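You operate a simulated robot arm through the tools that you are given. There is no shell and no other tool. Be economical: measure what you need, move in short steps, check, and stop when the job is done.

You run a simulated two-armed robot. Do the job below in one go: nothing can be reset, and whatever is moved stays where it is left.

TASK
Screw the cap back on the clear jar on the despatch bench top.

The check looks at the end state, three seconds after you hand in, the way a careful person would. Anything else that was tipped, shoved, dropped, spilled or broken makes it a failure. A push-on lid holds only when it is set on centred and level and pressed home; a screw cap is set on level and turned clockwise until tight.

THE ROBOT
Two 7-joint arms with two-finger grippers on one trunk, on a base that drives. Base frame: it is fixed to the floor where the robot stands at the start and does not move with it; the origin is under the middle of the robot, x ahead of it, y to its left, z up. Lengths are in m, angles in degrees, forces in N, time in s.
The left shoulder is at the start at [0.078, 0.151, 0.988], the right one opposite. With the tool pointing down near the work surface each hand reaches from about 0.3 to 0.8 m from the robot's upright axis, wherever it stands, measured 20 degrees to its own side. Payload 2.54 kg a hand.
The TCP of each hand is the grasp point between the finger pads, 0.03 m short of the fingertips. In the tool frame z runs along the fingers and y along their closing line. The gripper opens to 0.116 m. The gripper's body begins 0.095 m behind the TCP.
Orientation is told as [roll, pitch, yaw] about the base's x, y, z axes, in that order, counted from this pose: with the fingers straight down and closing along the base's y, the tool's x points along the base's -x, its y along +y and its z along -z.

THE INTERFACE
- The arms move only by the tool step_arm. It takes "left_targets", "right_targets" or both (then of equal length, played together; a hand with none holds still); each is a list of rows, each an object (a shift or turn left out is 0, a gripper value left out holds the last) with "xyz": the shift along the base's x, y, z in m, a list of three; "rot": the turn, a rotation vector about the base's x, y, z in degrees, a list of three; "claw": the gripper command, from -1 (shut) to 1 (fully open), values between in proportion. In form: [{"xyz": [x, y, z], "rot": [rx, ry, rz], "claw": claw}, ...]. A call has 1 to 10 rows; each row shifts and turns the commanded pose from where the row before left it. A row lasts 0.2 s, in which the tool goes at most 0.05 m and 8.6 degrees; a call with a longer step from one row to the next is refused whole, and so is a gripper value outside its range. Where a pose cannot be reached the arm comes as near as it can. A force on the tool above 40 N (or 10 N above the force at the start of the call, whichever is more), or a blocked arm, ends the call early, and 0.2 s more pass. Each finger travels about 0.072 m/s and halts on what it meets, pressing with about 39 N; the grip force reading is that of the motor and also rises with nothing between the fingers. The clock runs only during rows and for 0.2 s after the last one: add rows that do not move to give the fingers time. It gives the time, the measured TCP pose, the force on the tool (base axes), the opening and the grip force at its end, in the units of the frame above (readings bear some noise), with the torque about the TCP (base axes, N m) and any sound that the robot's microphone picked up, and new pictures: "views" is both (left out), scene, wrist or none (wrist: the cameras of the hands that moved).
- Cameras (640 x 400 px; columns grow to the right, rows downward): "scene" is now at [0.1548, 0.0264, 1.1579]; the picture's right is [0.27, -0.96, 0.00], its down [-0.07, -0.02, -1.00] and it looks along [0.96, 0.27, -0.07] (base axes); focal length 214 px, centre (320, 200). "left" rides on the left gripper at [0.069, 0.015, -0.122] in its tool frame; the picture's right is [-0.21, 0.98, 0.00], its down [-0.83, -0.18, -0.53] and it looks along [-0.52, -0.11, 0.85] (tool axes); focal length 251 px, centre (320, 200). "right" rides on the right gripper at [0.069, -0.015, -0.122] in its tool frame; the picture's right is [0.21, 0.98, 0.00], its down [-0.83, 0.18, -0.53] and it looks along [-0.52, 0.11, 0.85] (tool axes); focal length 251 px, centre (320, 200). There is no depth. A picture from a camera that has moved, and an enlarged one, comes with that camera's place and axes in the base frame and with its lens.
- move_column(by): slides the trunk up (or, below 0, down) by that many m; the arms and the scene camera ride with it, the base frame stays. It gives what a move gives, with no picture.
- base_move(legs): drives the robot by 1 to 6 legs, each [ahead, left, turn to the left] in m, m and degrees, along the robot's own axes; the way and the turn of a leg run together, so that a leg with both is an arc; at most 1.5 m and 180 degrees a leg. The arms and the cameras ride along, it lands a little off, and it stops where it bumps. It gives what a move gives, and a new picture of the scene camera.
- aim_head(pan, tilt): turns the head with the scene camera to pan (to the left, within 80 degrees either way) and tilt (down, from -29 to 69), counted from straight ahead of the robot. It gives what a move gives, and a new picture of the scene camera.
- zoom(camera, box): a new picture of the part [left, top, right, bottom] of that camera's present view, enlarged. The clock stands still meanwhile.
- close_job(): hands the job in; it is judged then, once.

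Go step by step. Nothing tells you exact positions but the pictures and the camera data: compare them with the known pose of the tool, close in by small moves and look again before you grip or let go. The budget is 120 turns and 260 pictures, counting those below and the enlarged ones. Unless the task says otherwise, let go and move clear before handing in, and close with one line.

The tools are called after "Request:" as a command line: name --argument value ..., lists and objects as JSON in quotes. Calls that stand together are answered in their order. step_arm: Moves the arms, as the interface text tells. Its arguments: {"type":"object","properties":{"left_targets":{"type":"array"},"right_targets":{"type":"array"},"views":{"type":"string","enum":["both","scene","wrist","none"]}},"required":[]} The other tools are called the same way: move_column (by) slides the trunk up or down; base_move (legs) drives the base; aim_head (pan, tilt) turns the head that bears the scene camera; zoom (camera, box) takes an enlarged picture of a part of a camera's view; close_job () hands the job in.

At the start:

```text
t: 0.0
left_position: [0.3834, 0.291, 1.0344]
left_tool_rot: [0.1, -0.1, 0.1]
left_wrist_force: [-0.3, -0.5, -0.7]
left_moment: [-0.03, 0.0, -0.02]
left_grip_width: 0.1159
left_grip_force: 0.0
right_position: [0.324, -0.0745, 1.1245]
right_tool_rot: [0.1, 0.0, 0.0]
right_wrist_force: [0.0, 1.2, 0.0]
right_moment: [0.01, -0.02, 0.0]
right_grip_width: 0.1158
right_grip_force: 0.1
trunk travel left (down, up): [-0.225, 0.064]
robot x, y, heading: [-0.0008, 0.0005, 0.5]
head pan, tilt: [15.9, 4.1]
```

scene: 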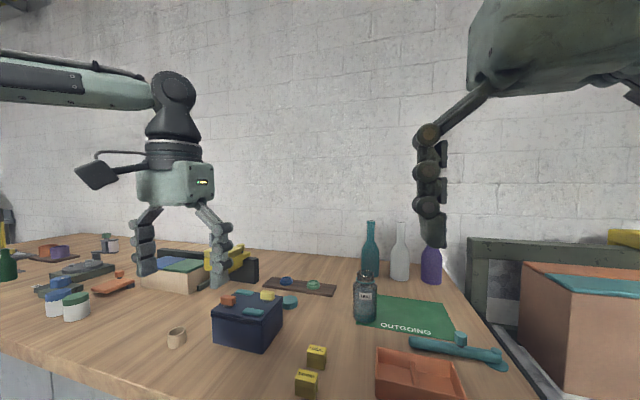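
right: 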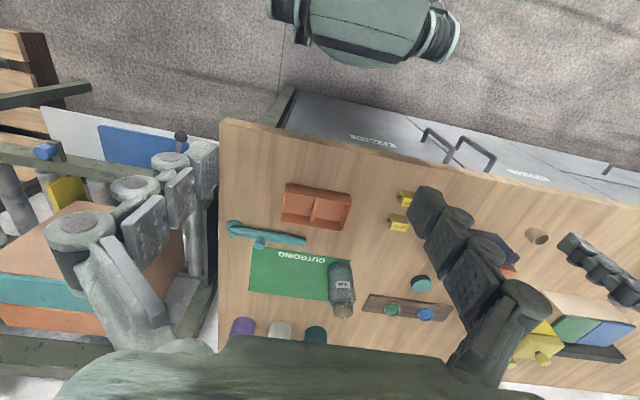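
left: 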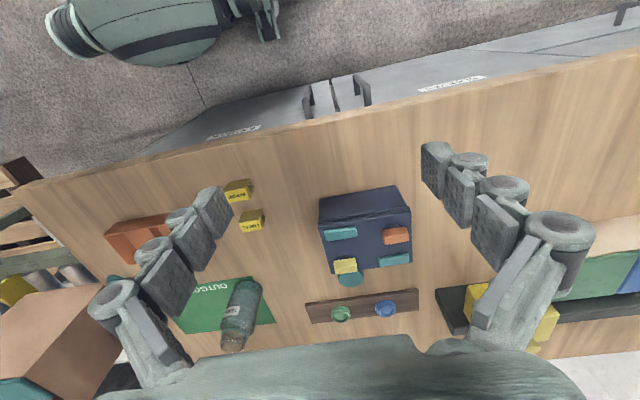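

I see a clear jar by the green OUTGOING mat, and several round objects that might be its cap. I'll zoom in on them first.

Request:
zoom --camera "scene" --box '[200, 220, 460, 382]'

Request:
zoom --camera "right" --box '[220, 170, 540, 370]'

Request:
zoom --camera "left" --box '[190, 180, 450, 350]'

Request:
zoom --camera "scene" --box '[0, 220, 260, 382]'

```text
2.46 times, centred on (330, 301) of scene
camera zoom: at [0.1548, 0.0264, 1.1579], right [0.27, -0.96, 0.0], down [-0.07, -0.02, -1.0], along [0.96, 0.27, -0.07], focal length 528 px, centre (295, -49)
```

zoom: 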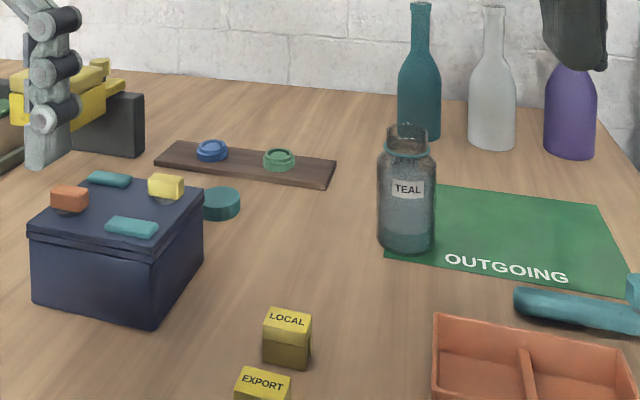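

```text
2.00 times, centred on (380, 270) of right
camera zoom: at [0.2558, -0.0911, 1.2458], right [-0.21, 0.98, 0.0], down [0.83, 0.18, 0.53], along [0.52, 0.11, -0.85], focal length 503 px, centre (200, 60)
```

zoom: 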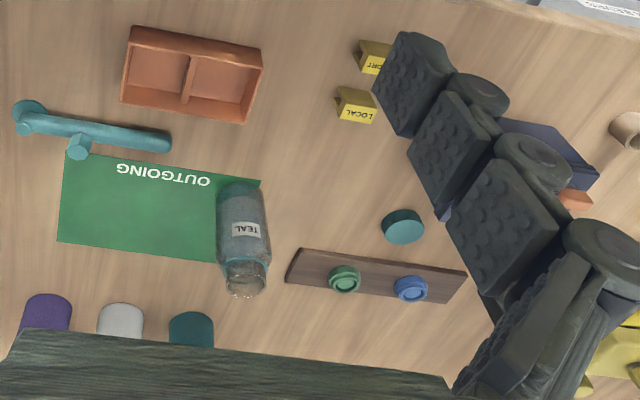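

```text
2.35 times, centred on (320, 265) of left
camera zoom: at [0.3147, 0.3051, 1.1563], right [0.21, 0.98, 0.0], down [0.83, -0.18, 0.53], along [0.52, -0.11, -0.85], focal length 592 px, centre (320, 47)
```

zoom: 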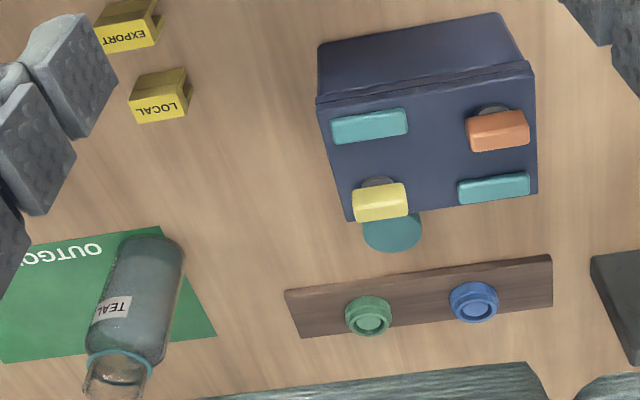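

```text
2.46 times, centred on (130, 301) of scene
camera zoom: at [0.1548, 0.0264, 1.1579], right [0.27, -0.96, 0.0], down [-0.07, -0.02, -1.0], along [0.96, 0.27, -0.07], focal length 528 px, centre (788, -49)
```

zoom: 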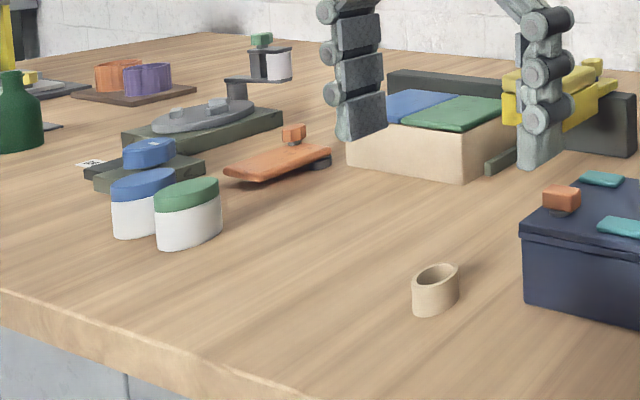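

The jar is labelled TEAL, with its base near (0.75, 0.06) and its mouth at z≈0.91. The teal disc near (0.724, 0.282, 0.80), behind the navy box, should be its cap. I'll move the left hand above the disc and look.

Request:
step_arm --left_targets '[{"xyz": [0.032, 0, 0]}, {"xyz": [0.032, 0, 0]}, {"xyz": [0.032, 0, 0]}, {"xyz": [0.032, 0, 0]}, {"xyz": [0.032, 0, 0]}, {"xyz": [0.032, 0, 0]}, {"xyz": [0.032, 0, 0]}, {"xyz": [0.032, 0, -0.01]}, {"xyz": [0.032, 0, -0.02]}, {"xyz": [0.032, 0, -0.02]}]'

```text
t: 2.2
left_position: [0.6638, 0.2959, 0.9889]
left_tool_rot: [-0.1, 0.1, 0.2]
left_wrist_force: [0.9, 0.3, -0.3]
left_moment: [0.0, 0.03, 0.02]
left_grip_width: 0.1156
left_grip_force: 0.1
left hand out of reach, approached as far as the arm can: row 9, 10
right_position: [0.3264, -0.0751, 1.1227]
right_tool_rot: [-0.2, 0.2, 0.0]
right_wrist_force: [1.4, 0.6, -0.5]
right_moment: [-0.01, 0.08, -0.01]
right_grip_width: 0.1157
right_grip_force: 0.0
trunk travel left (down, up): [-0.225, 0.064]
robot x, y, heading: [0.0048, 0.0034, 0.0]
head pan, tilt: [15.9, 4.1]
camera scene: at [0.1567, 0.0272, 1.1574], right [0.27, -0.96, 0.0], down [-0.07, -0.02, -1.0], along [0.96, 0.27, -0.07], focal length 214 px, centre (320, 200)
camera left: at [0.5952, 0.3101, 1.1112], right [0.21, 0.98, 0.0], down [0.83, -0.18, 0.53], along [0.52, -0.11, -0.85], focal length 251 px, centre (320, 200)
```

scene: 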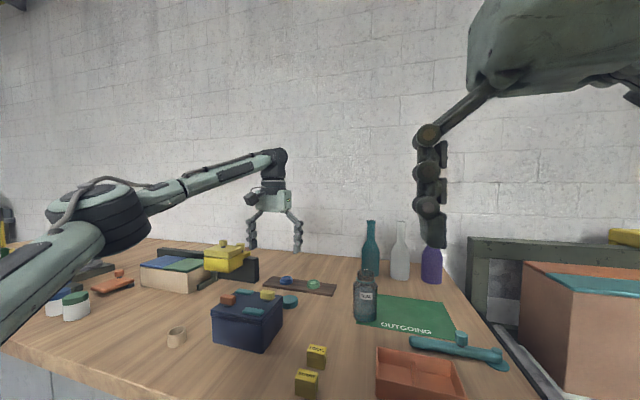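
left: 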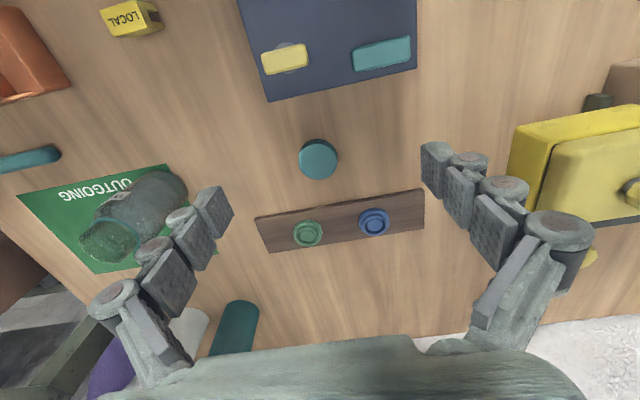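

The arm runs out of reach short of the cap. The bench edge is near x≈0.40, so I'll drive ahead a little.

Request:
base_move --legs '[[0.1, 0, 0]]'

Request:
zoom --camera "left" --box '[160, 60, 480, 260]'

```text
t: 3.3
left_position: [0.762, 0.2958, 0.9907]
left_tool_rot: [0.0, -0.1, 0.1]
left_wrist_force: [0.5, 0.8, -0.2]
left_moment: [0.01, 0.04, -0.04]
left_grip_width: 0.116
left_grip_force: 0.1
right_position: [0.4227, -0.0764, 1.1221]
right_tool_rot: [-0.1, 0.1, 0.1]
right_wrist_force: [0.9, -0.1, 0.0]
right_moment: [-0.02, 0.05, -0.03]
right_grip_width: 0.1161
right_grip_force: 0.0
trunk travel left (down, up): [-0.225, 0.064]
robot x, y, heading: [0.0992, 0.0005, -0.0]
head pan, tilt: [15.9, 4.1]
camera scene: at [0.2535, 0.0264, 1.1577], right [0.27, -0.96, 0.0], down [-0.07, -0.02, -1.0], along [0.96, 0.27, -0.07], focal length 214 px, centre (320, 200)
```

scene: 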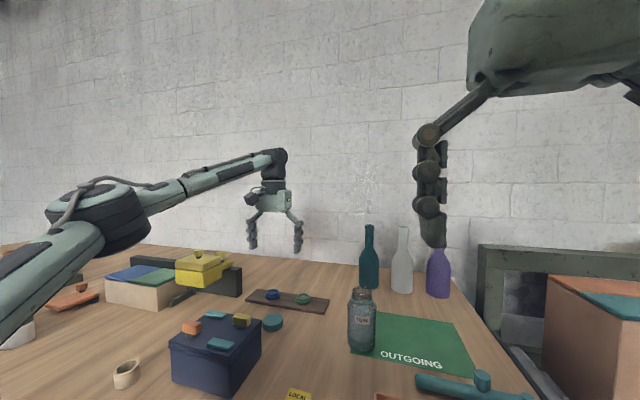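

```text
2.00 times, centred on (320, 160) of left
camera zoom: at [0.6921, 0.3084, 1.1128], right [0.21, 0.98, 0.0], down [0.83, -0.18, 0.53], along [0.52, -0.11, -0.84], focal length 503 px, centre (320, 280)
```

zoom: 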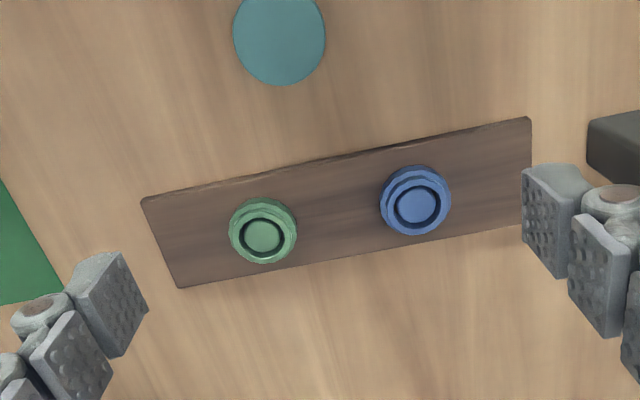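

The drive went well. Now I'll zoom in on the cap and the jar to get their heights.

Request:
zoom --camera "scene" --box '[230, 290, 310, 340]'

Request:
zoom --camera "scene" --box '[300, 270, 428, 350]'

Request:
zoom --camera "right" --box '[220, 170, 540, 370]'

```text
8.00 times, centred on (270, 315) of scene
camera zoom: at [0.2535, 0.0264, 1.1577], right [0.27, -0.96, 0.0], down [-0.07, -0.02, -1.0], along [0.96, 0.27, -0.07], focal length 1716 px, centre (720, -720)
```

zoom: 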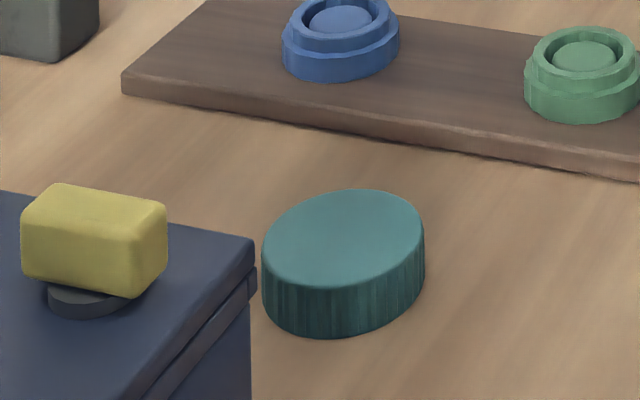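

```text
5.00 times, centred on (364, 310) of scene
camera zoom: at [0.2535, 0.0264, 1.1577], right [0.27, -0.96, 0.0], down [-0.07, -0.02, -1.0], along [0.96, 0.27, -0.07], focal length 1072 px, centre (100, -350)
```

zoom: 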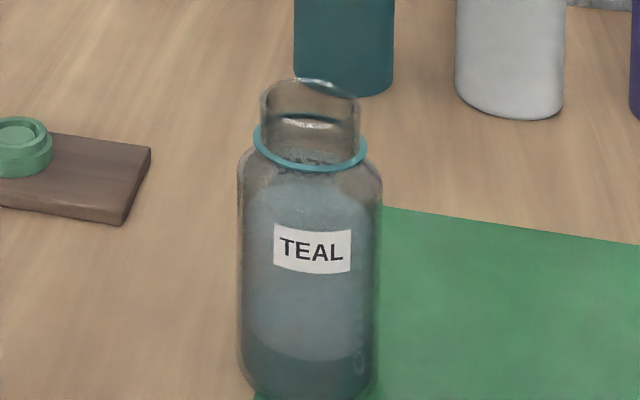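

```text
2.00 times, centred on (380, 270) of right
camera zoom: at [0.3546, -0.0912, 1.2456], right [-0.21, 0.98, 0.0], down [0.83, 0.18, 0.53], along [0.52, 0.11, -0.85], focal length 503 px, centre (200, 60)
```

zoom: 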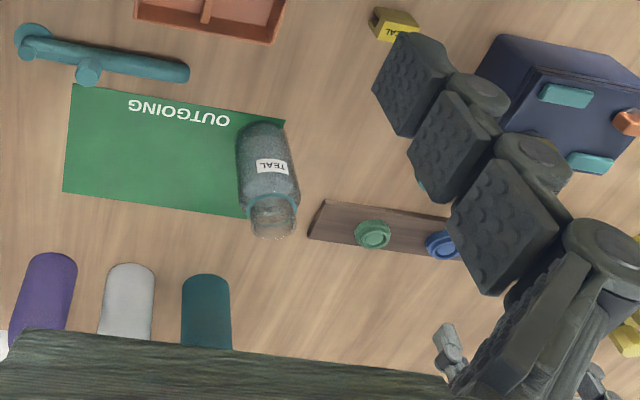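

The cap is right side up with ridged sides, about 50 mm across and 18 mm high, at (0.719, 0.281) with its top at z≈0.812. I'll lower the hand to just above it.

Request:
step_arm --left_targets '[{"xyz": [-0.02, -0.008, 0]}, {"xyz": [-0.023, -0.007, -0.01]}, {"xyz": [0, 0, -0.03]}, {"xyz": [0, 0, -0.03]}, {"xyz": [0, 0, -0.03]}, {"xyz": [0, 0, -0.02]}, {}]'

Request:
zoom --camera "scene" --box '[190, 230, 350, 330]'

```text
t: 4.9
left_position: [0.7209, 0.2791, 0.8712]
left_tool_rot: [-0.1, -0.2, 0.0]
left_wrist_force: [0.5, 0.2, 0.9]
left_moment: [0.01, 0.0, 0.03]
left_grip_width: 0.1161
left_grip_force: 0.1
right_position: [0.422, -0.0784, 1.124]
right_tool_rot: [0.0, 0.0, -0.1]
right_wrist_force: [0.6, -0.2, 0.3]
right_moment: [-0.01, 0.04, -0.02]
right_grip_width: 0.1158
right_grip_force: 0.1
trunk travel left (down, up): [-0.225, 0.064]
robot x, y, heading: [0.0991, 0.0013, 0.2]
head pan, tilt: [15.9, 4.1]
camera scene: at [0.2527, 0.0263, 1.1579], right [0.27, -0.96, 0.0], down [-0.07, -0.02, -1.0], along [0.96, 0.27, -0.07], focal length 214 px, centre (320, 200)
camera left: at [0.6518, 0.2929, 0.9928], right [0.21, 0.98, 0.0], down [0.82, -0.18, 0.54], along [0.52, -0.11, -0.84], focal length 251 px, centre (320, 200)
```

scene: 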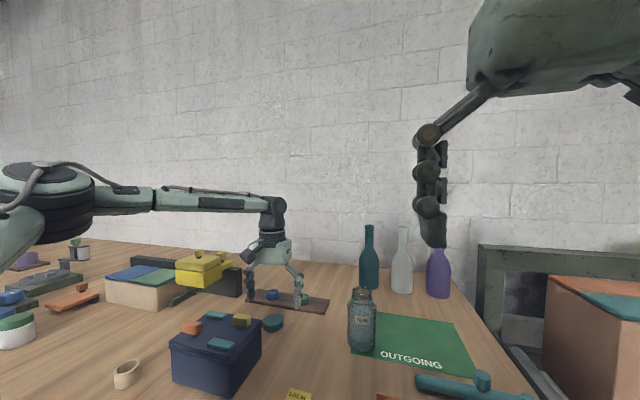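
left: 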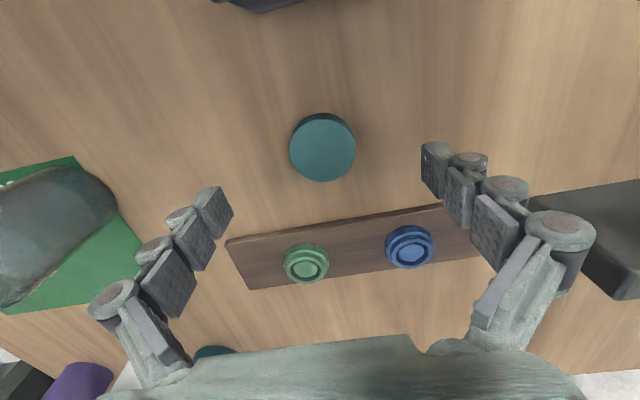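

```text
4.00 times, centred on (270, 280) of scene
camera zoom: at [0.2527, 0.0263, 1.1579], right [0.27, -0.96, 0.0], down [-0.07, -0.02, -1.0], along [0.96, 0.27, -0.07], focal length 858 px, centre (520, -120)
```

zoom: 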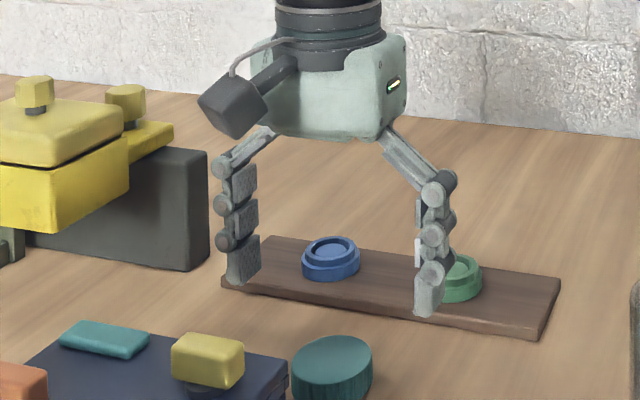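

The hand is centred over the cap. The scene camera seems to read heights about 15 mm too high, so I'll go down gently and check again.

Request:
step_arm --left_targets '[{"xyz": [0, 0.001, -0.015]}, {"xyz": [0, 0, -0.015]}, {"xyz": [0, 0, -0.008], "claw": 0.3}, {"claw": 0.3}, {}]' --views "wrist"

Request:
zoom --camera "scene" --box '[206, 270, 334, 350]'

```text
t: 6.1
left_position: [0.7198, 0.2801, 0.8345]
left_tool_rot: [-0.1, -0.1, 0.0]
left_wrist_force: [-0.1, 0.1, 0.7]
left_moment: [-0.02, 0.01, 0.0]
left_grip_width: 0.0755
left_grip_force: 0.1
right_position: [0.4226, -0.0752, 1.1245]
right_tool_rot: [0.0, 0.0, 0.0]
right_wrist_force: [-0.1, 0.1, 0.7]
right_moment: [-0.01, 0.03, 0.02]
right_grip_width: 0.116
right_grip_force: 0.1
trunk travel left (down, up): [-0.225, 0.064]
robot x, y, heading: [0.0967, -0.0022, 0.1]
head pan, tilt: [15.9, 4.1]
camera left: at [0.65, 0.2942, 0.9552], right [0.21, 0.98, 0.0], down [0.82, -0.18, 0.54], along [0.52, -0.11, -0.84], focal length 251 px, centre (320, 200)
```

left: 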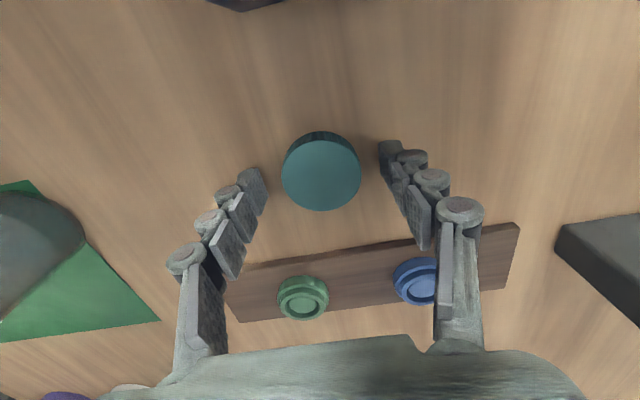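

```text
5.00 times, centred on (270, 310) of scene
camera zoom: at [0.2527, 0.0263, 1.1579], right [0.27, -0.96, 0.0], down [-0.07, -0.02, -1.0], along [0.96, 0.27, -0.07], focal length 1072 px, centre (570, -350)
```

zoom: 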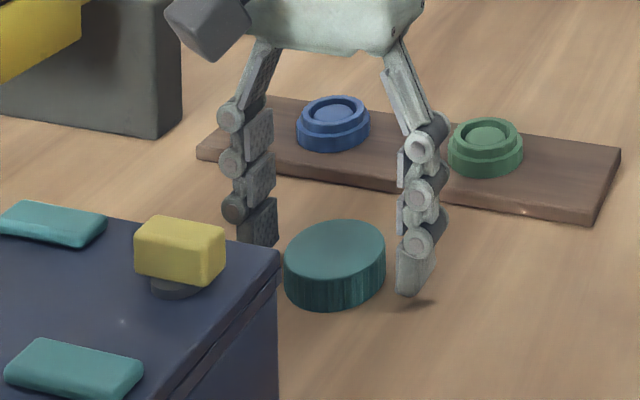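

The fingertips straddle the cap and are almost on the bench. I'll go 3 mm lower and close.

Request:
step_arm --left_targets '[{"xyz": [0, 0, -0.003]}, {"claw": -0.3}, {"claw": -1}, {"claw": -1}, {}]' --views "wrist"

Request:
zoom --camera "scene" --box '[206, 270, 334, 350]'

```text
t: 7.3
left_position: [0.719, 0.2811, 0.8302]
left_tool_rot: [0.1, -0.1, 0.0]
left_wrist_force: [-0.4, -0.2, -1.1]
left_moment: [0.01, 0.01, -0.01]
left_grip_width: 0.0511
left_grip_force: 39.3
right_position: [0.4218, -0.076, 1.1232]
right_tool_rot: [0.0, 0.1, 0.0]
right_wrist_force: [0.0, 0.0, -0.1]
right_moment: [0.04, -0.03, -0.03]
right_grip_width: 0.116
right_grip_force: 0.1
trunk travel left (down, up): [-0.225, 0.064]
robot x, y, heading: [0.098, 0.0014, -0.1]
head pan, tilt: [15.9, 4.1]
camera left: at [0.6496, 0.2946, 0.9521], right [0.21, 0.98, 0.0], down [0.82, -0.18, 0.54], along [0.52, -0.11, -0.84], focal length 251 px, centre (320, 200)
```

left: 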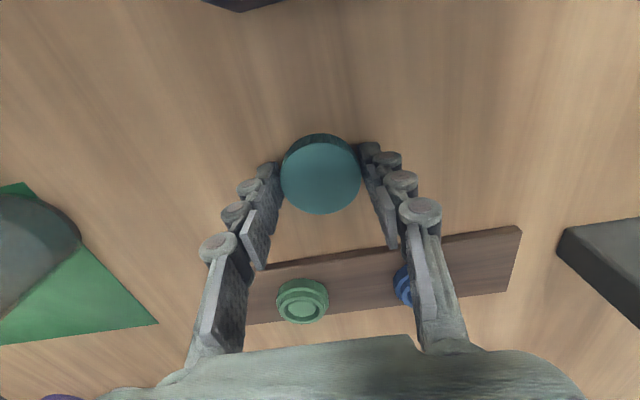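

```text
5.00 times, centred on (270, 310) of scene
camera zoom: at [0.2527, 0.0263, 1.1579], right [0.27, -0.96, 0.0], down [-0.07, -0.02, -1.0], along [0.96, 0.27, -0.07], focal length 1072 px, centre (570, -350)
```

zoom: 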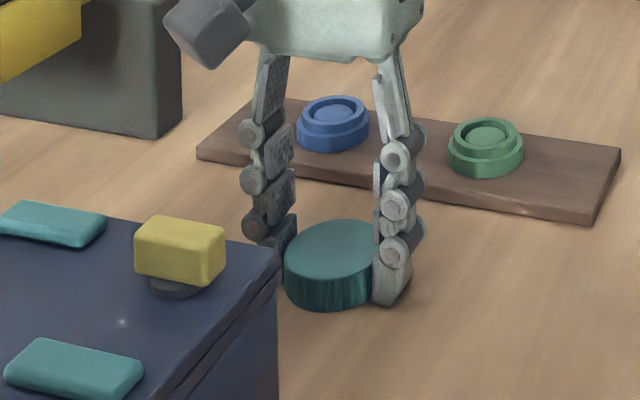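

The cap is gripped at 51 mm. I'll lift it straight up and then move toward the jar, staying high and to the side so I can look.

Request:
step_arm --left_targets '[{"xyz": [0, 0, 0.02]}, {"xyz": [0, 0, 0.03]}, {"xyz": [0, 0, 0.03]}, {"xyz": [0, 0, 0.03]}, {"xyz": [0, 0, 0.03]}, {"xyz": [0, -0.02, 0.02]}, {"xyz": [0, -0.03, 0]}, {"xyz": [0, -0.03, 0]}, {"xyz": [0, -0.03, 0]}, {}]'

Request:
zoom --camera "scene" --box '[280, 220, 440, 320]'

```text
t: 9.5
left_position: [0.7086, 0.1938, 0.9875]
left_tool_rot: [-0.1, -0.1, 0.2]
left_wrist_force: [-0.6, 0.2, -0.2]
left_moment: [0.01, -0.01, -0.01]
left_grip_width: 0.051
left_grip_force: 38.7
left hand out of reach, approached as far as the arm can: row 8, 9
right_position: [0.4223, -0.0763, 1.1234]
right_tool_rot: [0.0, 0.0, 0.1]
right_wrist_force: [0.8, -0.6, -0.2]
right_moment: [-0.01, 0.01, -0.04]
right_grip_width: 0.1159
right_grip_force: 0.0
trunk travel left (down, up): [-0.225, 0.064]
robot x, y, heading: [0.0956, 0.0005, 0.1]
head pan, tilt: [15.9, 4.1]
camera scene: at [0.2528, 0.0266, 1.1578], right [0.27, -0.96, 0.0], down [-0.07, -0.02, -1.0], along [0.96, 0.27, -0.07], focal length 214 px, centre (320, 200)
camera left: at [0.6394, 0.2078, 1.1112], right [0.21, 0.98, 0.0], down [0.82, -0.18, 0.54], along [0.52, -0.11, -0.84], focal length 251 px, centre (320, 200)
```

scene: 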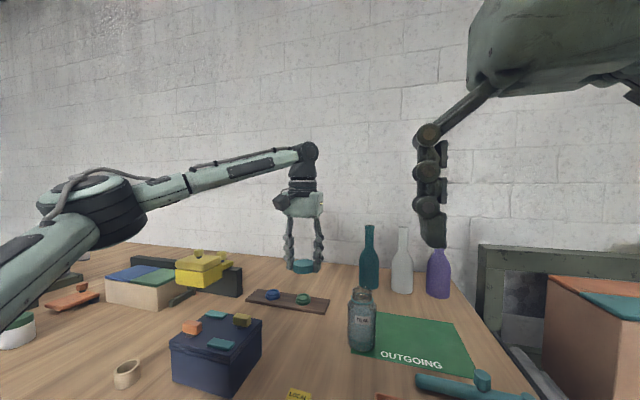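
left: 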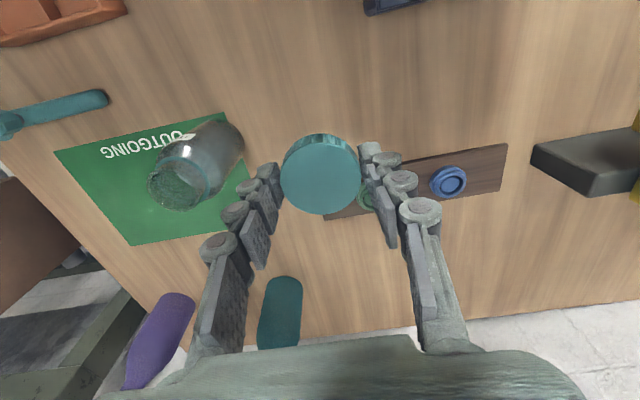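

```text
4.00 times, centred on (360, 270) of scene
camera zoom: at [0.2528, 0.0266, 1.1578], right [0.27, -0.96, 0.0], down [-0.07, -0.02, -1.0], along [0.96, 0.27, -0.07], focal length 858 px, centre (160, -80)
```

zoom: 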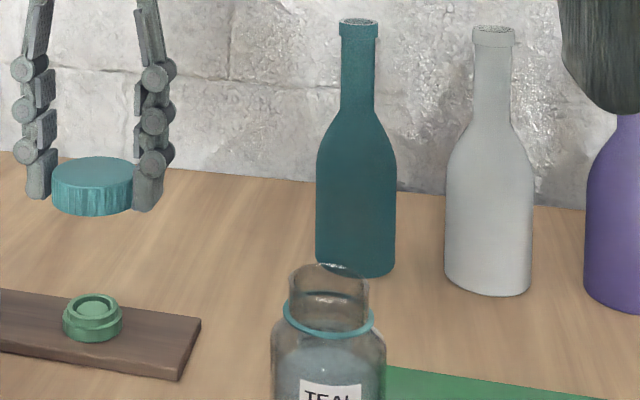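

The arm is at its reach limit again. Before driving further I'll look down to see the clearance between the base and the bench.

Request:
aim_head --pan 0 --tilt 69

Request:
zoom --camera "right" --box '[0, 0, 640, 400]'

```text
t: 10.9
left_position: [0.7093, 0.1938, 0.99]
left_tool_rot: [0.0, -0.3, 0.2]
left_wrist_force: [-0.5, -0.4, -0.3]
left_moment: [0.0, 0.02, 0.02]
left_grip_width: 0.0511
left_grip_force: 38.9
right_position: [0.4227, -0.0757, 1.1234]
right_tool_rot: [0.0, 0.0, 0.0]
right_wrist_force: [0.2, 0.1, -0.5]
right_moment: [0.02, 0.02, 0.02]
right_grip_width: 0.116
right_grip_force: 0.1
trunk travel left (down, up): [-0.225, 0.064]
robot x, y, heading: [0.0999, -0.0003, 0.0]
head pan, tilt: [0.0, 68.8]
camera scene: at [0.2207, 0.0012, 1.0646], right [0.0, -1.0, 0.0], down [-0.93, 0.0, -0.36], along [0.36, 0.0, -0.93], focal length 214 px, centre (320, 200)
```

scene: 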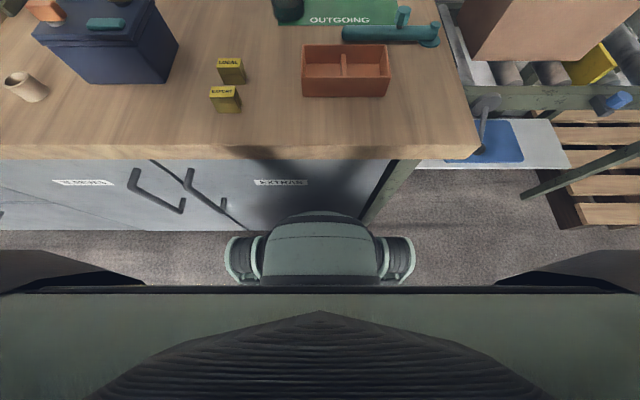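

```text
1.00 times, centred on (320, 200) of right (not enlarged: the box is as wide or as high as the picture)
camera zoom: at [0.3535, -0.0912, 1.246], right [-0.21, 0.98, 0.0], down [0.83, 0.18, 0.53], along [0.52, 0.11, -0.85], focal length 251 px, centre (320, 200)
```

zoom: 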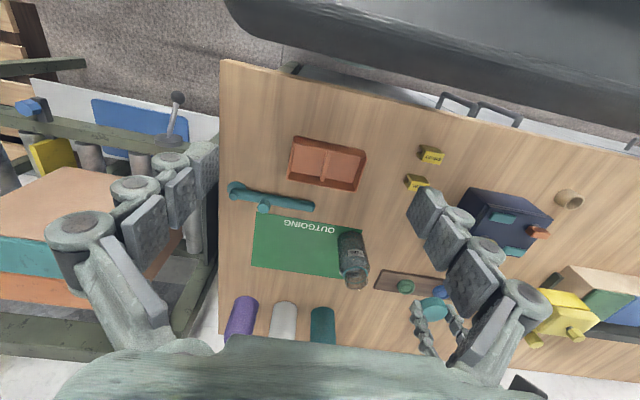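

The base is close to the cabinet, so driving ahead is risky. I'll back up 3 cm and turn right about 12° instead, which puts the jar on the left arm's good side.

Request:
base_move --legs '[[-0.03, 0, 0], [0, 0, -13]]'

Request:
aim_head --pan 15 --tilt 25

```text
t: 12.5
left_position: [0.705, 0.0592, 0.9901]
left_tool_rot: [-0.1, -0.2, -12.1]
left_wrist_force: [0.4, -0.4, 0.2]
left_moment: [0.03, 0.0, -0.01]
left_grip_width: 0.0511
left_grip_force: 38.9
right_position: [0.3688, -0.1429, 1.1234]
right_tool_rot: [0.0, 0.0, -12.4]
right_wrist_force: [-0.4, 0.6, 0.1]
right_moment: [0.03, 0.0, -0.01]
right_grip_width: 0.1158
right_grip_force: 0.0
trunk travel left (down, up): [-0.225, 0.064]
robot x, y, heading: [0.0696, 0.0002, -12.4]
head pan, tilt: [0.0, 68.8]
camera scene: at [0.1876, -0.0253, 1.0646], right [-0.21, -0.98, 0.0], down [-0.91, 0.2, -0.36], along [0.35, -0.08, -0.93], focal length 214 px, centre (320, 200)
```

scene: 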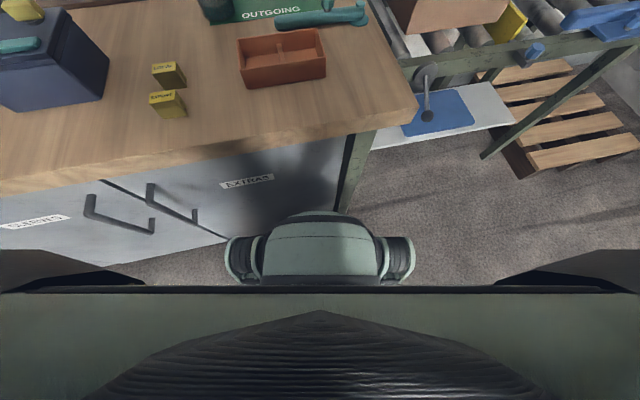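

```text
t: 13.6
left_position: [0.7067, 0.0607, 0.9886]
left_tool_rot: [-0.3, -0.3, -12.1]
left_wrist_force: [-0.2, 0.4, 0.0]
left_moment: [-0.02, -0.01, -0.03]
left_grip_width: 0.0513
left_grip_force: 38.6
right_position: [0.3695, -0.1429, 1.1259]
right_tool_rot: [0.4, 0.1, -12.6]
right_wrist_force: [15.0, 15.5, 62.8]
right_moment: [-1.13, 7.0, -1.34]
right_grip_width: 0.1159
right_grip_force: 0.0
trunk travel left (down, up): [-0.225, 0.064]
robot x, y, heading: [0.0665, -0.0007, -12.5]
head pan, tilt: [15.0, 25.0]
camera scene: at [0.2203, -0.015, 1.1062], right [-0.02, -1.0, 0.0], down [-0.59, 0.01, -0.81], along [0.81, -0.02, -0.59], focal length 214 px, centre (320, 200)
```

scene: 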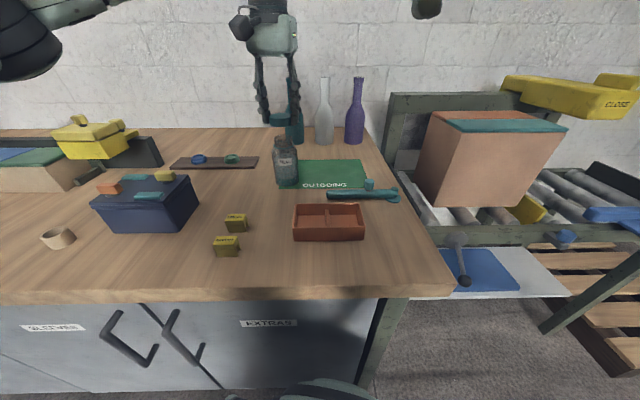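

The jar is now well inside the left arm's range, with the capped hand almost above it. The right arm shows a contact load from behind, probably against the head, so I'll move that hand ahead while turning it for a tilted grip on the jar.

Request:
step_arm --right_targets '[{"xyz": [0.03, -0.01, 0]}, {"xyz": [0.03, 0, 0], "rot": [0, 0, 7]}, {"xyz": [0.02, 0, -0.01], "rot": [0, 0, 7]}, {"xyz": [0.02, 0.01, -0.02], "rot": [0, 0, 7]}, {"xyz": [0.02, 0.01, -0.02], "rot": [0, 0, 6.5]}]'

```text
t: 14.8
left_position: [0.7068, 0.0596, 0.9897]
left_tool_rot: [-0.2, -0.2, -12.2]
left_wrist_force: [-0.2, 0.1, -1.2]
left_moment: [0.05, -0.02, 0.01]
left_grip_width: 0.0511
left_grip_force: 38.9
right_position: [0.4887, -0.1292, 1.0722]
right_tool_rot: [-0.1, 0.0, 15.3]
right_wrist_force: [0.0, 0.0, 0.3]
right_moment: [0.02, -0.01, -0.01]
right_grip_width: 0.1158
right_grip_force: 0.2
trunk travel left (down, up): [-0.225, 0.064]
robot x, y, heading: [0.067, -0.0005, -12.2]
head pan, tilt: [15.0, 25.0]
camera scene: at [0.2254, -0.0087, 1.124], right [0.05, -1.0, 0.0], down [-0.42, -0.02, -0.91], along [0.91, 0.04, -0.42], focal length 214 px, centre (320, 200)
camera right: at [0.426, -0.1623, 1.1946], right [-0.47, 0.89, 0.0], down [0.75, 0.39, 0.53], along [0.47, 0.25, -0.85], focal length 251 px, centre (320, 200)
```

scene: 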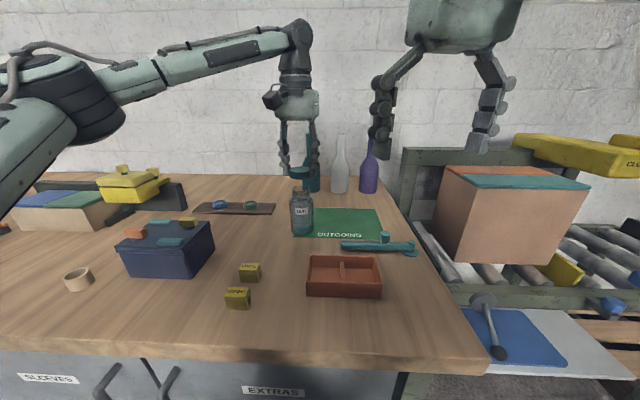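
right: 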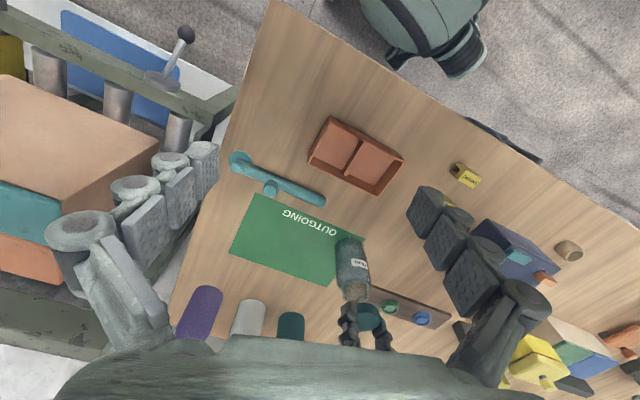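

The contact load is gone. I'll zoom in from both cameras to refine the jar's position relative to the held cap.

Request:
zoom --camera "scene" --box '[240, 130, 368, 250]'

Request:
zoom --camera "right" --box '[280, 210, 440, 360]'

Request:
zoom --camera "left" --box '[160, 60, 480, 260]'

```text
3.33 times, centred on (304, 190) of scene
camera zoom: at [0.2254, -0.0087, 1.124], right [0.05, -1.0, 0.0], down [-0.42, -0.02, -0.91], along [0.91, 0.04, -0.42], focal length 715 px, centre (373, 233)
```

zoom: 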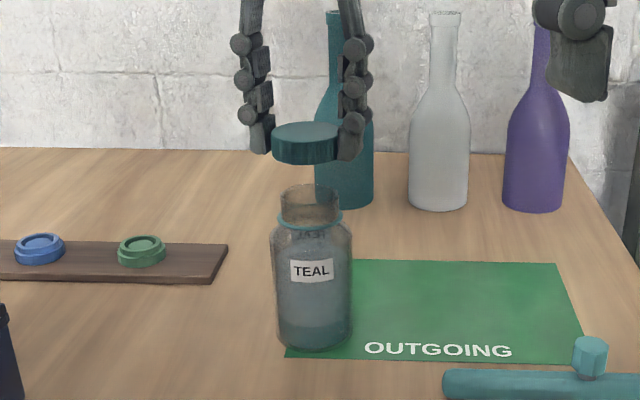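

```text
2.67 times, centred on (360, 285) of right
camera zoom: at [0.426, -0.1623, 1.1946], right [-0.47, 0.89, 0.0], down [0.75, 0.39, 0.53], along [0.47, 0.25, -0.85], focal length 670 px, centre (213, -27)
```

zoom: 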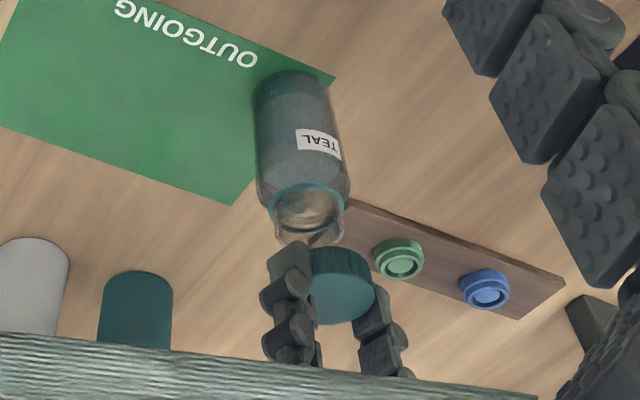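

```text
2.00 times, centred on (320, 160) of left
camera zoom: at [0.6418, 0.088, 1.1112], right [0.41, 0.91, 0.0], down [0.77, -0.35, 0.54], along [0.49, -0.22, -0.84], focal length 503 px, centre (320, 280)
```

zoom: 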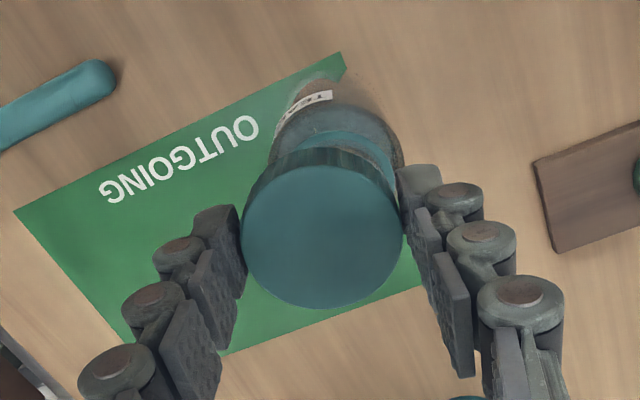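

From the scene view the jar stands at about (0.717, 0.062), spanning z 0.80–0.929, and the cap's bottom is level with the left fingertips. I'll tilt the right hand 50° forward while moving it in toward a staging point.

Request:
step_arm --right_targets '[{"xyz": [0.015, 0.018, -0.012], "rot": [2.157, -8.05, 0]}, {"xyz": [0.015, 0.018, -0.012], "rot": [2.157, -8.05, 0]}, {"xyz": [0.015, 0.018, -0.012], "rot": [2.157, -8.05, 0]}, {"xyz": [0.015, 0.018, -0.012], "rot": [2.157, -8.05, 0]}, {"xyz": [0.015, 0.018, -0.012], "rot": [2.157, -8.05, 0]}, {"xyz": [0.015, 0.018, -0.012], "rot": [2.157, -8.05, 0]}, {}]'

```text
t: 16.4
left_position: [0.7056, 0.0597, 0.9891]
left_tool_rot: [-0.1, -0.2, -12.1]
left_wrist_force: [0.8, 0.7, 0.5]
left_moment: [0.01, 0.02, 0.0]
left_grip_width: 0.0511
left_grip_force: 38.8
right_position: [0.5771, -0.0231, 0.9997]
right_tool_rot: [-0.2, -50.2, 15.2]
right_wrist_force: [1.2, -0.2, 0.3]
right_moment: [0.02, -0.04, -0.02]
right_grip_width: 0.1158
right_grip_force: 0.0
trunk travel left (down, up): [-0.225, 0.064]
robot x, y, heading: [0.0651, 0.0031, -12.1]
head pan, tilt: [15.0, 25.0]
camera scene: at [0.225, -0.0088, 1.124], right [0.05, -1.0, 0.0], down [-0.42, -0.02, -0.91], along [0.91, 0.04, -0.42], focal length 214 px, centre (320, 200)
camera right: at [0.4485, -0.0742, 1.0253], right [-0.39, 0.91, -0.17], down [0.07, 0.21, 0.98], along [0.92, 0.37, -0.14], focal length 251 px, centre (320, 200)
```

scene: 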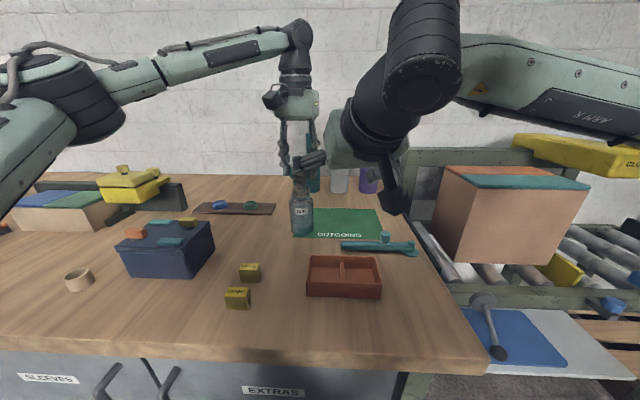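
right: 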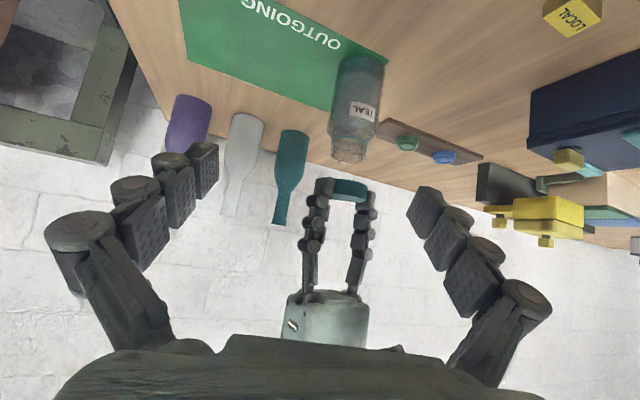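

The tilt worked, and the corrected jar estimate from this view is again (0.718, 0.060). Next I'll move the right hand to the staging point in front of the jar.

Request:
step_arm --right_targets '[{"xyz": [0.01, 0.016, -0.022]}, {"xyz": [0.013, 0.016, -0.022]}, {"xyz": [0.016, 0.016, -0.022]}, {"xyz": [0.018, 0.015, -0.022]}, {}]'

Request:
zoom --camera "scene" --box '[230, 130, 390, 250]'

```text
t: 17.6
left_position: [0.7057, 0.0597, 0.9888]
left_tool_rot: [-0.2, -0.2, -12.1]
left_wrist_force: [0.7, -0.5, -0.1]
left_moment: [0.02, -0.02, -0.01]
left_grip_width: 0.0511
left_grip_force: 38.9
right_position: [0.6352, 0.0389, 0.9128]
right_tool_rot: [-0.2, -50.0, 15.2]
right_wrist_force: [0.3, 0.0, -0.3]
right_moment: [0.01, 0.01, 0.03]
right_grip_width: 0.1158
right_grip_force: 0.1
trunk travel left (down, up): [-0.225, 0.064]
robot x, y, heading: [0.0688, -0.0007, -12.3]
head pan, tilt: [15.0, 25.0]
camera scene: at [0.225, -0.0089, 1.124], right [0.05, -1.0, 0.0], down [-0.42, -0.02, -0.91], along [0.91, 0.04, -0.42], focal length 214 px, centre (320, 200)
camera right: at [0.5068, -0.0106, 0.9385], right [-0.39, 0.91, -0.17], down [0.07, 0.21, 0.98], along [0.92, 0.37, -0.14], focal length 251 px, centre (320, 200)
```

scene: 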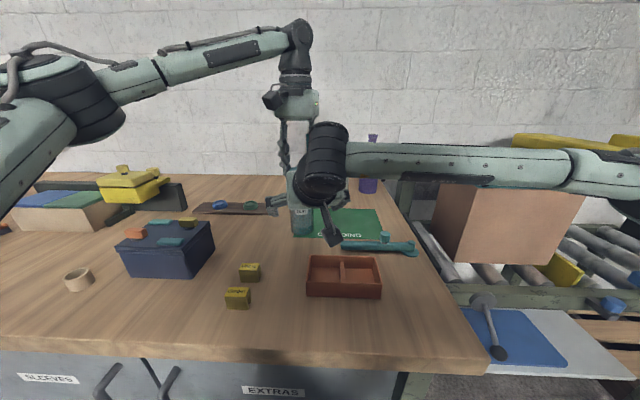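
right: 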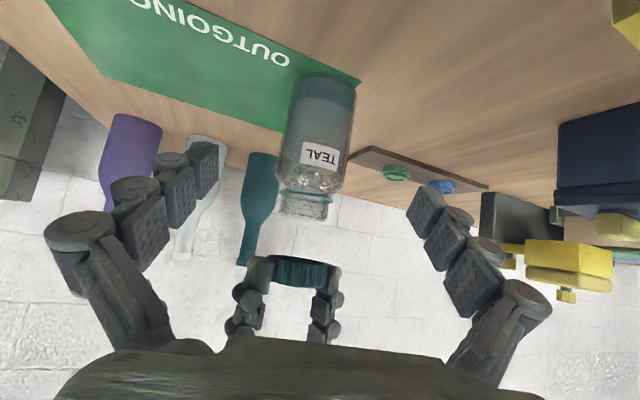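

```text
3.33 times, centred on (310, 190) of scene
camera zoom: at [0.225, -0.0089, 1.124], right [0.05, -1.0, 0.0], down [-0.42, -0.02, -0.91], along [0.91, 0.04, -0.42], focal length 715 px, centre (353, 233)
```

zoom: 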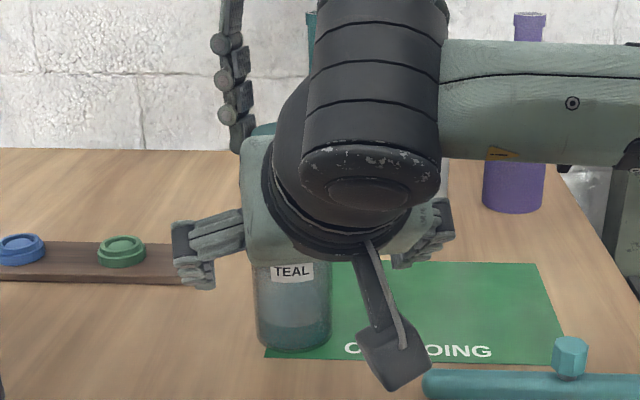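

The jar is centred between the right fingers. I'll advance along the finger direction to surround it.

Request:
step_arm --right_targets '[{"xyz": [0.0163, 0.0044, -0.0141]}, {"xyz": [0.0163, 0.0044, -0.0141]}, {"xyz": [0.0163, 0.0044, -0.0141]}, {}]'

Request:
zoom --camera "scene" --box '[230, 150, 390, 270]'

```text
t: 18.6
left_position: [0.7053, 0.0591, 0.9897]
left_tool_rot: [-0.2, -0.1, -12.0]
left_wrist_force: [-0.3, 0.7, -0.5]
left_moment: [-0.01, -0.03, 0.02]
left_grip_width: 0.051
left_grip_force: 39.1
right_position: [0.6853, 0.0501, 0.8708]
right_tool_rot: [-0.1, -49.9, 15.3]
right_wrist_force: [0.1, 0.2, -0.5]
right_moment: [0.01, 0.0, -0.02]
right_grip_width: 0.1159
right_grip_force: 0.1
trunk travel left (down, up): [-0.225, 0.064]
robot x, y, heading: [0.0674, 0.0001, -12.4]
head pan, tilt: [15.0, 25.0]
camera scene: at [0.225, -0.0088, 1.124], right [0.05, -1.0, 0.0], down [-0.42, -0.02, -0.91], along [0.91, 0.04, -0.42], focal length 214 px, centre (320, 200)
camera right: at [0.5568, -0.0002, 0.8973], right [-0.39, 0.91, -0.17], down [0.07, 0.21, 0.98], along [0.92, 0.37, -0.14], focal length 251 px, centre (320, 200)
```

scene: 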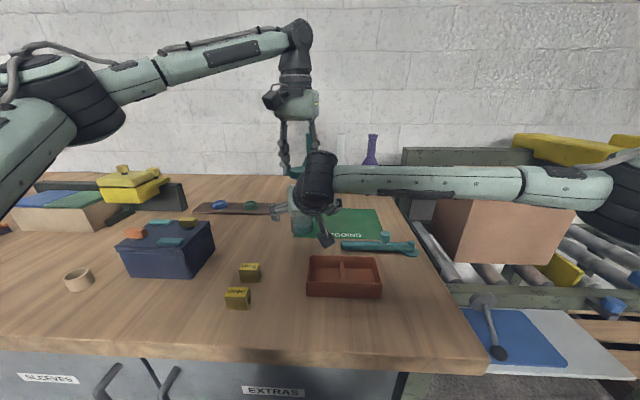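
right: 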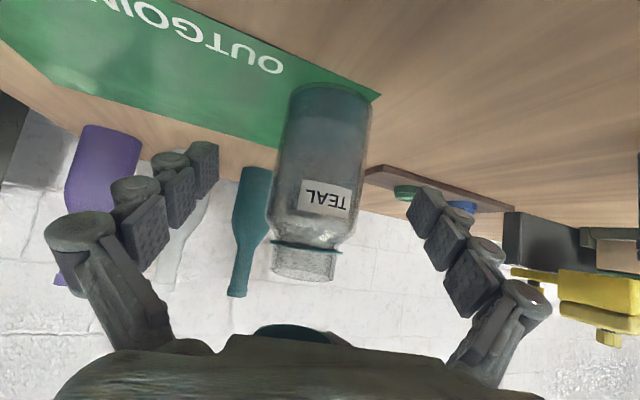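

```text
3.33 times, centred on (310, 210) of scene
camera zoom: at [0.225, -0.0088, 1.124], right [0.05, -1.0, 0.0], down [-0.42, -0.02, -0.91], along [0.91, 0.04, -0.42], focal length 715 px, centre (353, 167)
```

zoom: 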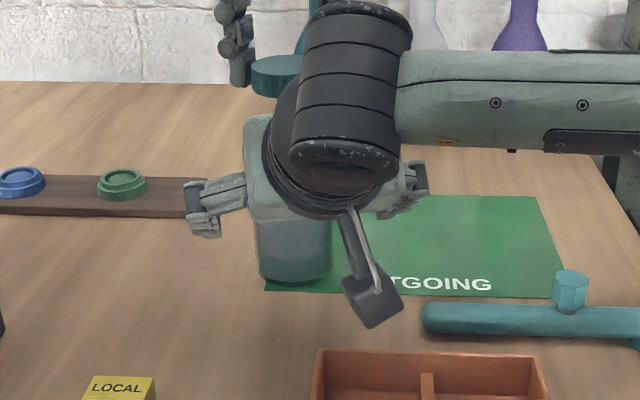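

Alignment is still good. I'll take the last step in and then close gently on the jar.

Request:
step_arm --right_targets '[{"xyz": [0.016, 0.0055, -0.0145]}, {"xyz": [0.016, 0.0055, -0.0145]}, {"claw": 0.5}, {"claw": 0.35}, {}]'

Request:
zoom --camera "right" --box '[160, 80, 480, 280]'

```text
t: 19.8
left_position: [0.7059, 0.0602, 0.9896]
left_tool_rot: [-0.1, -0.1, -12.0]
left_wrist_force: [0.2, 0.5, -0.8]
left_moment: [-0.02, 0.02, 0.01]
left_grip_width: 0.0511
left_grip_force: 38.8
right_position: [0.717, 0.0628, 0.843]
right_tool_rot: [-0.2, -50.0, 15.2]
right_wrist_force: [0.2, -0.6, -0.3]
right_moment: [0.01, -0.05, 0.0]
right_grip_width: 0.0781
right_grip_force: 0.1
trunk travel left (down, up): [-0.225, 0.064]
robot x, y, heading: [0.0654, 0.001, -12.3]
head pan, tilt: [15.0, 25.0]
camera scene: at [0.225, -0.0088, 1.124], right [0.05, -1.0, 0.0], down [-0.42, -0.02, -0.91], along [0.91, 0.04, -0.42], focal length 214 px, centre (320, 200)
camera right: at [0.589, 0.0113, 0.8679], right [-0.39, 0.91, -0.17], down [0.07, 0.21, 0.98], along [0.92, 0.37, -0.14], focal length 251 px, centre (320, 200)
```

scene: 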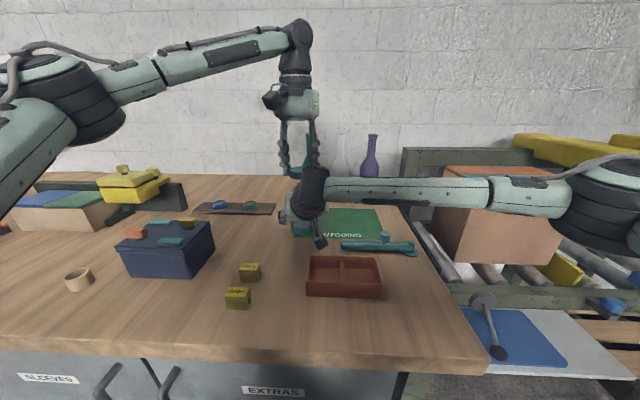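
right: 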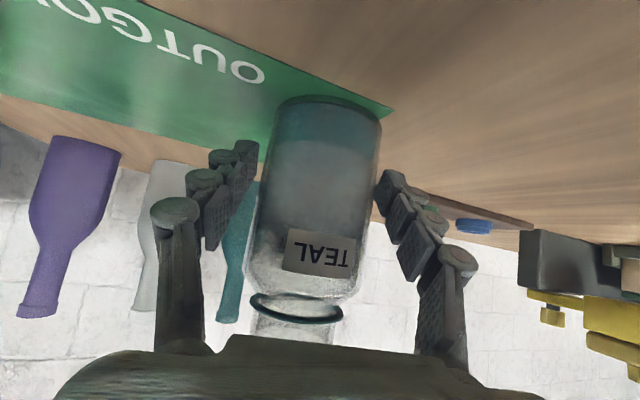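

```text
2.00 times, centred on (320, 180) of right
camera zoom: at [0.589, 0.0113, 0.8679], right [-0.39, 0.91, -0.17], down [0.07, 0.21, 0.98], along [0.92, 0.37, -0.14], focal length 503 px, centre (320, 240)
```

zoom: 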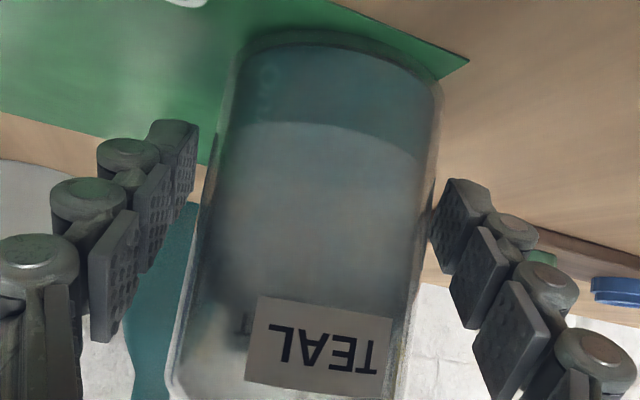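

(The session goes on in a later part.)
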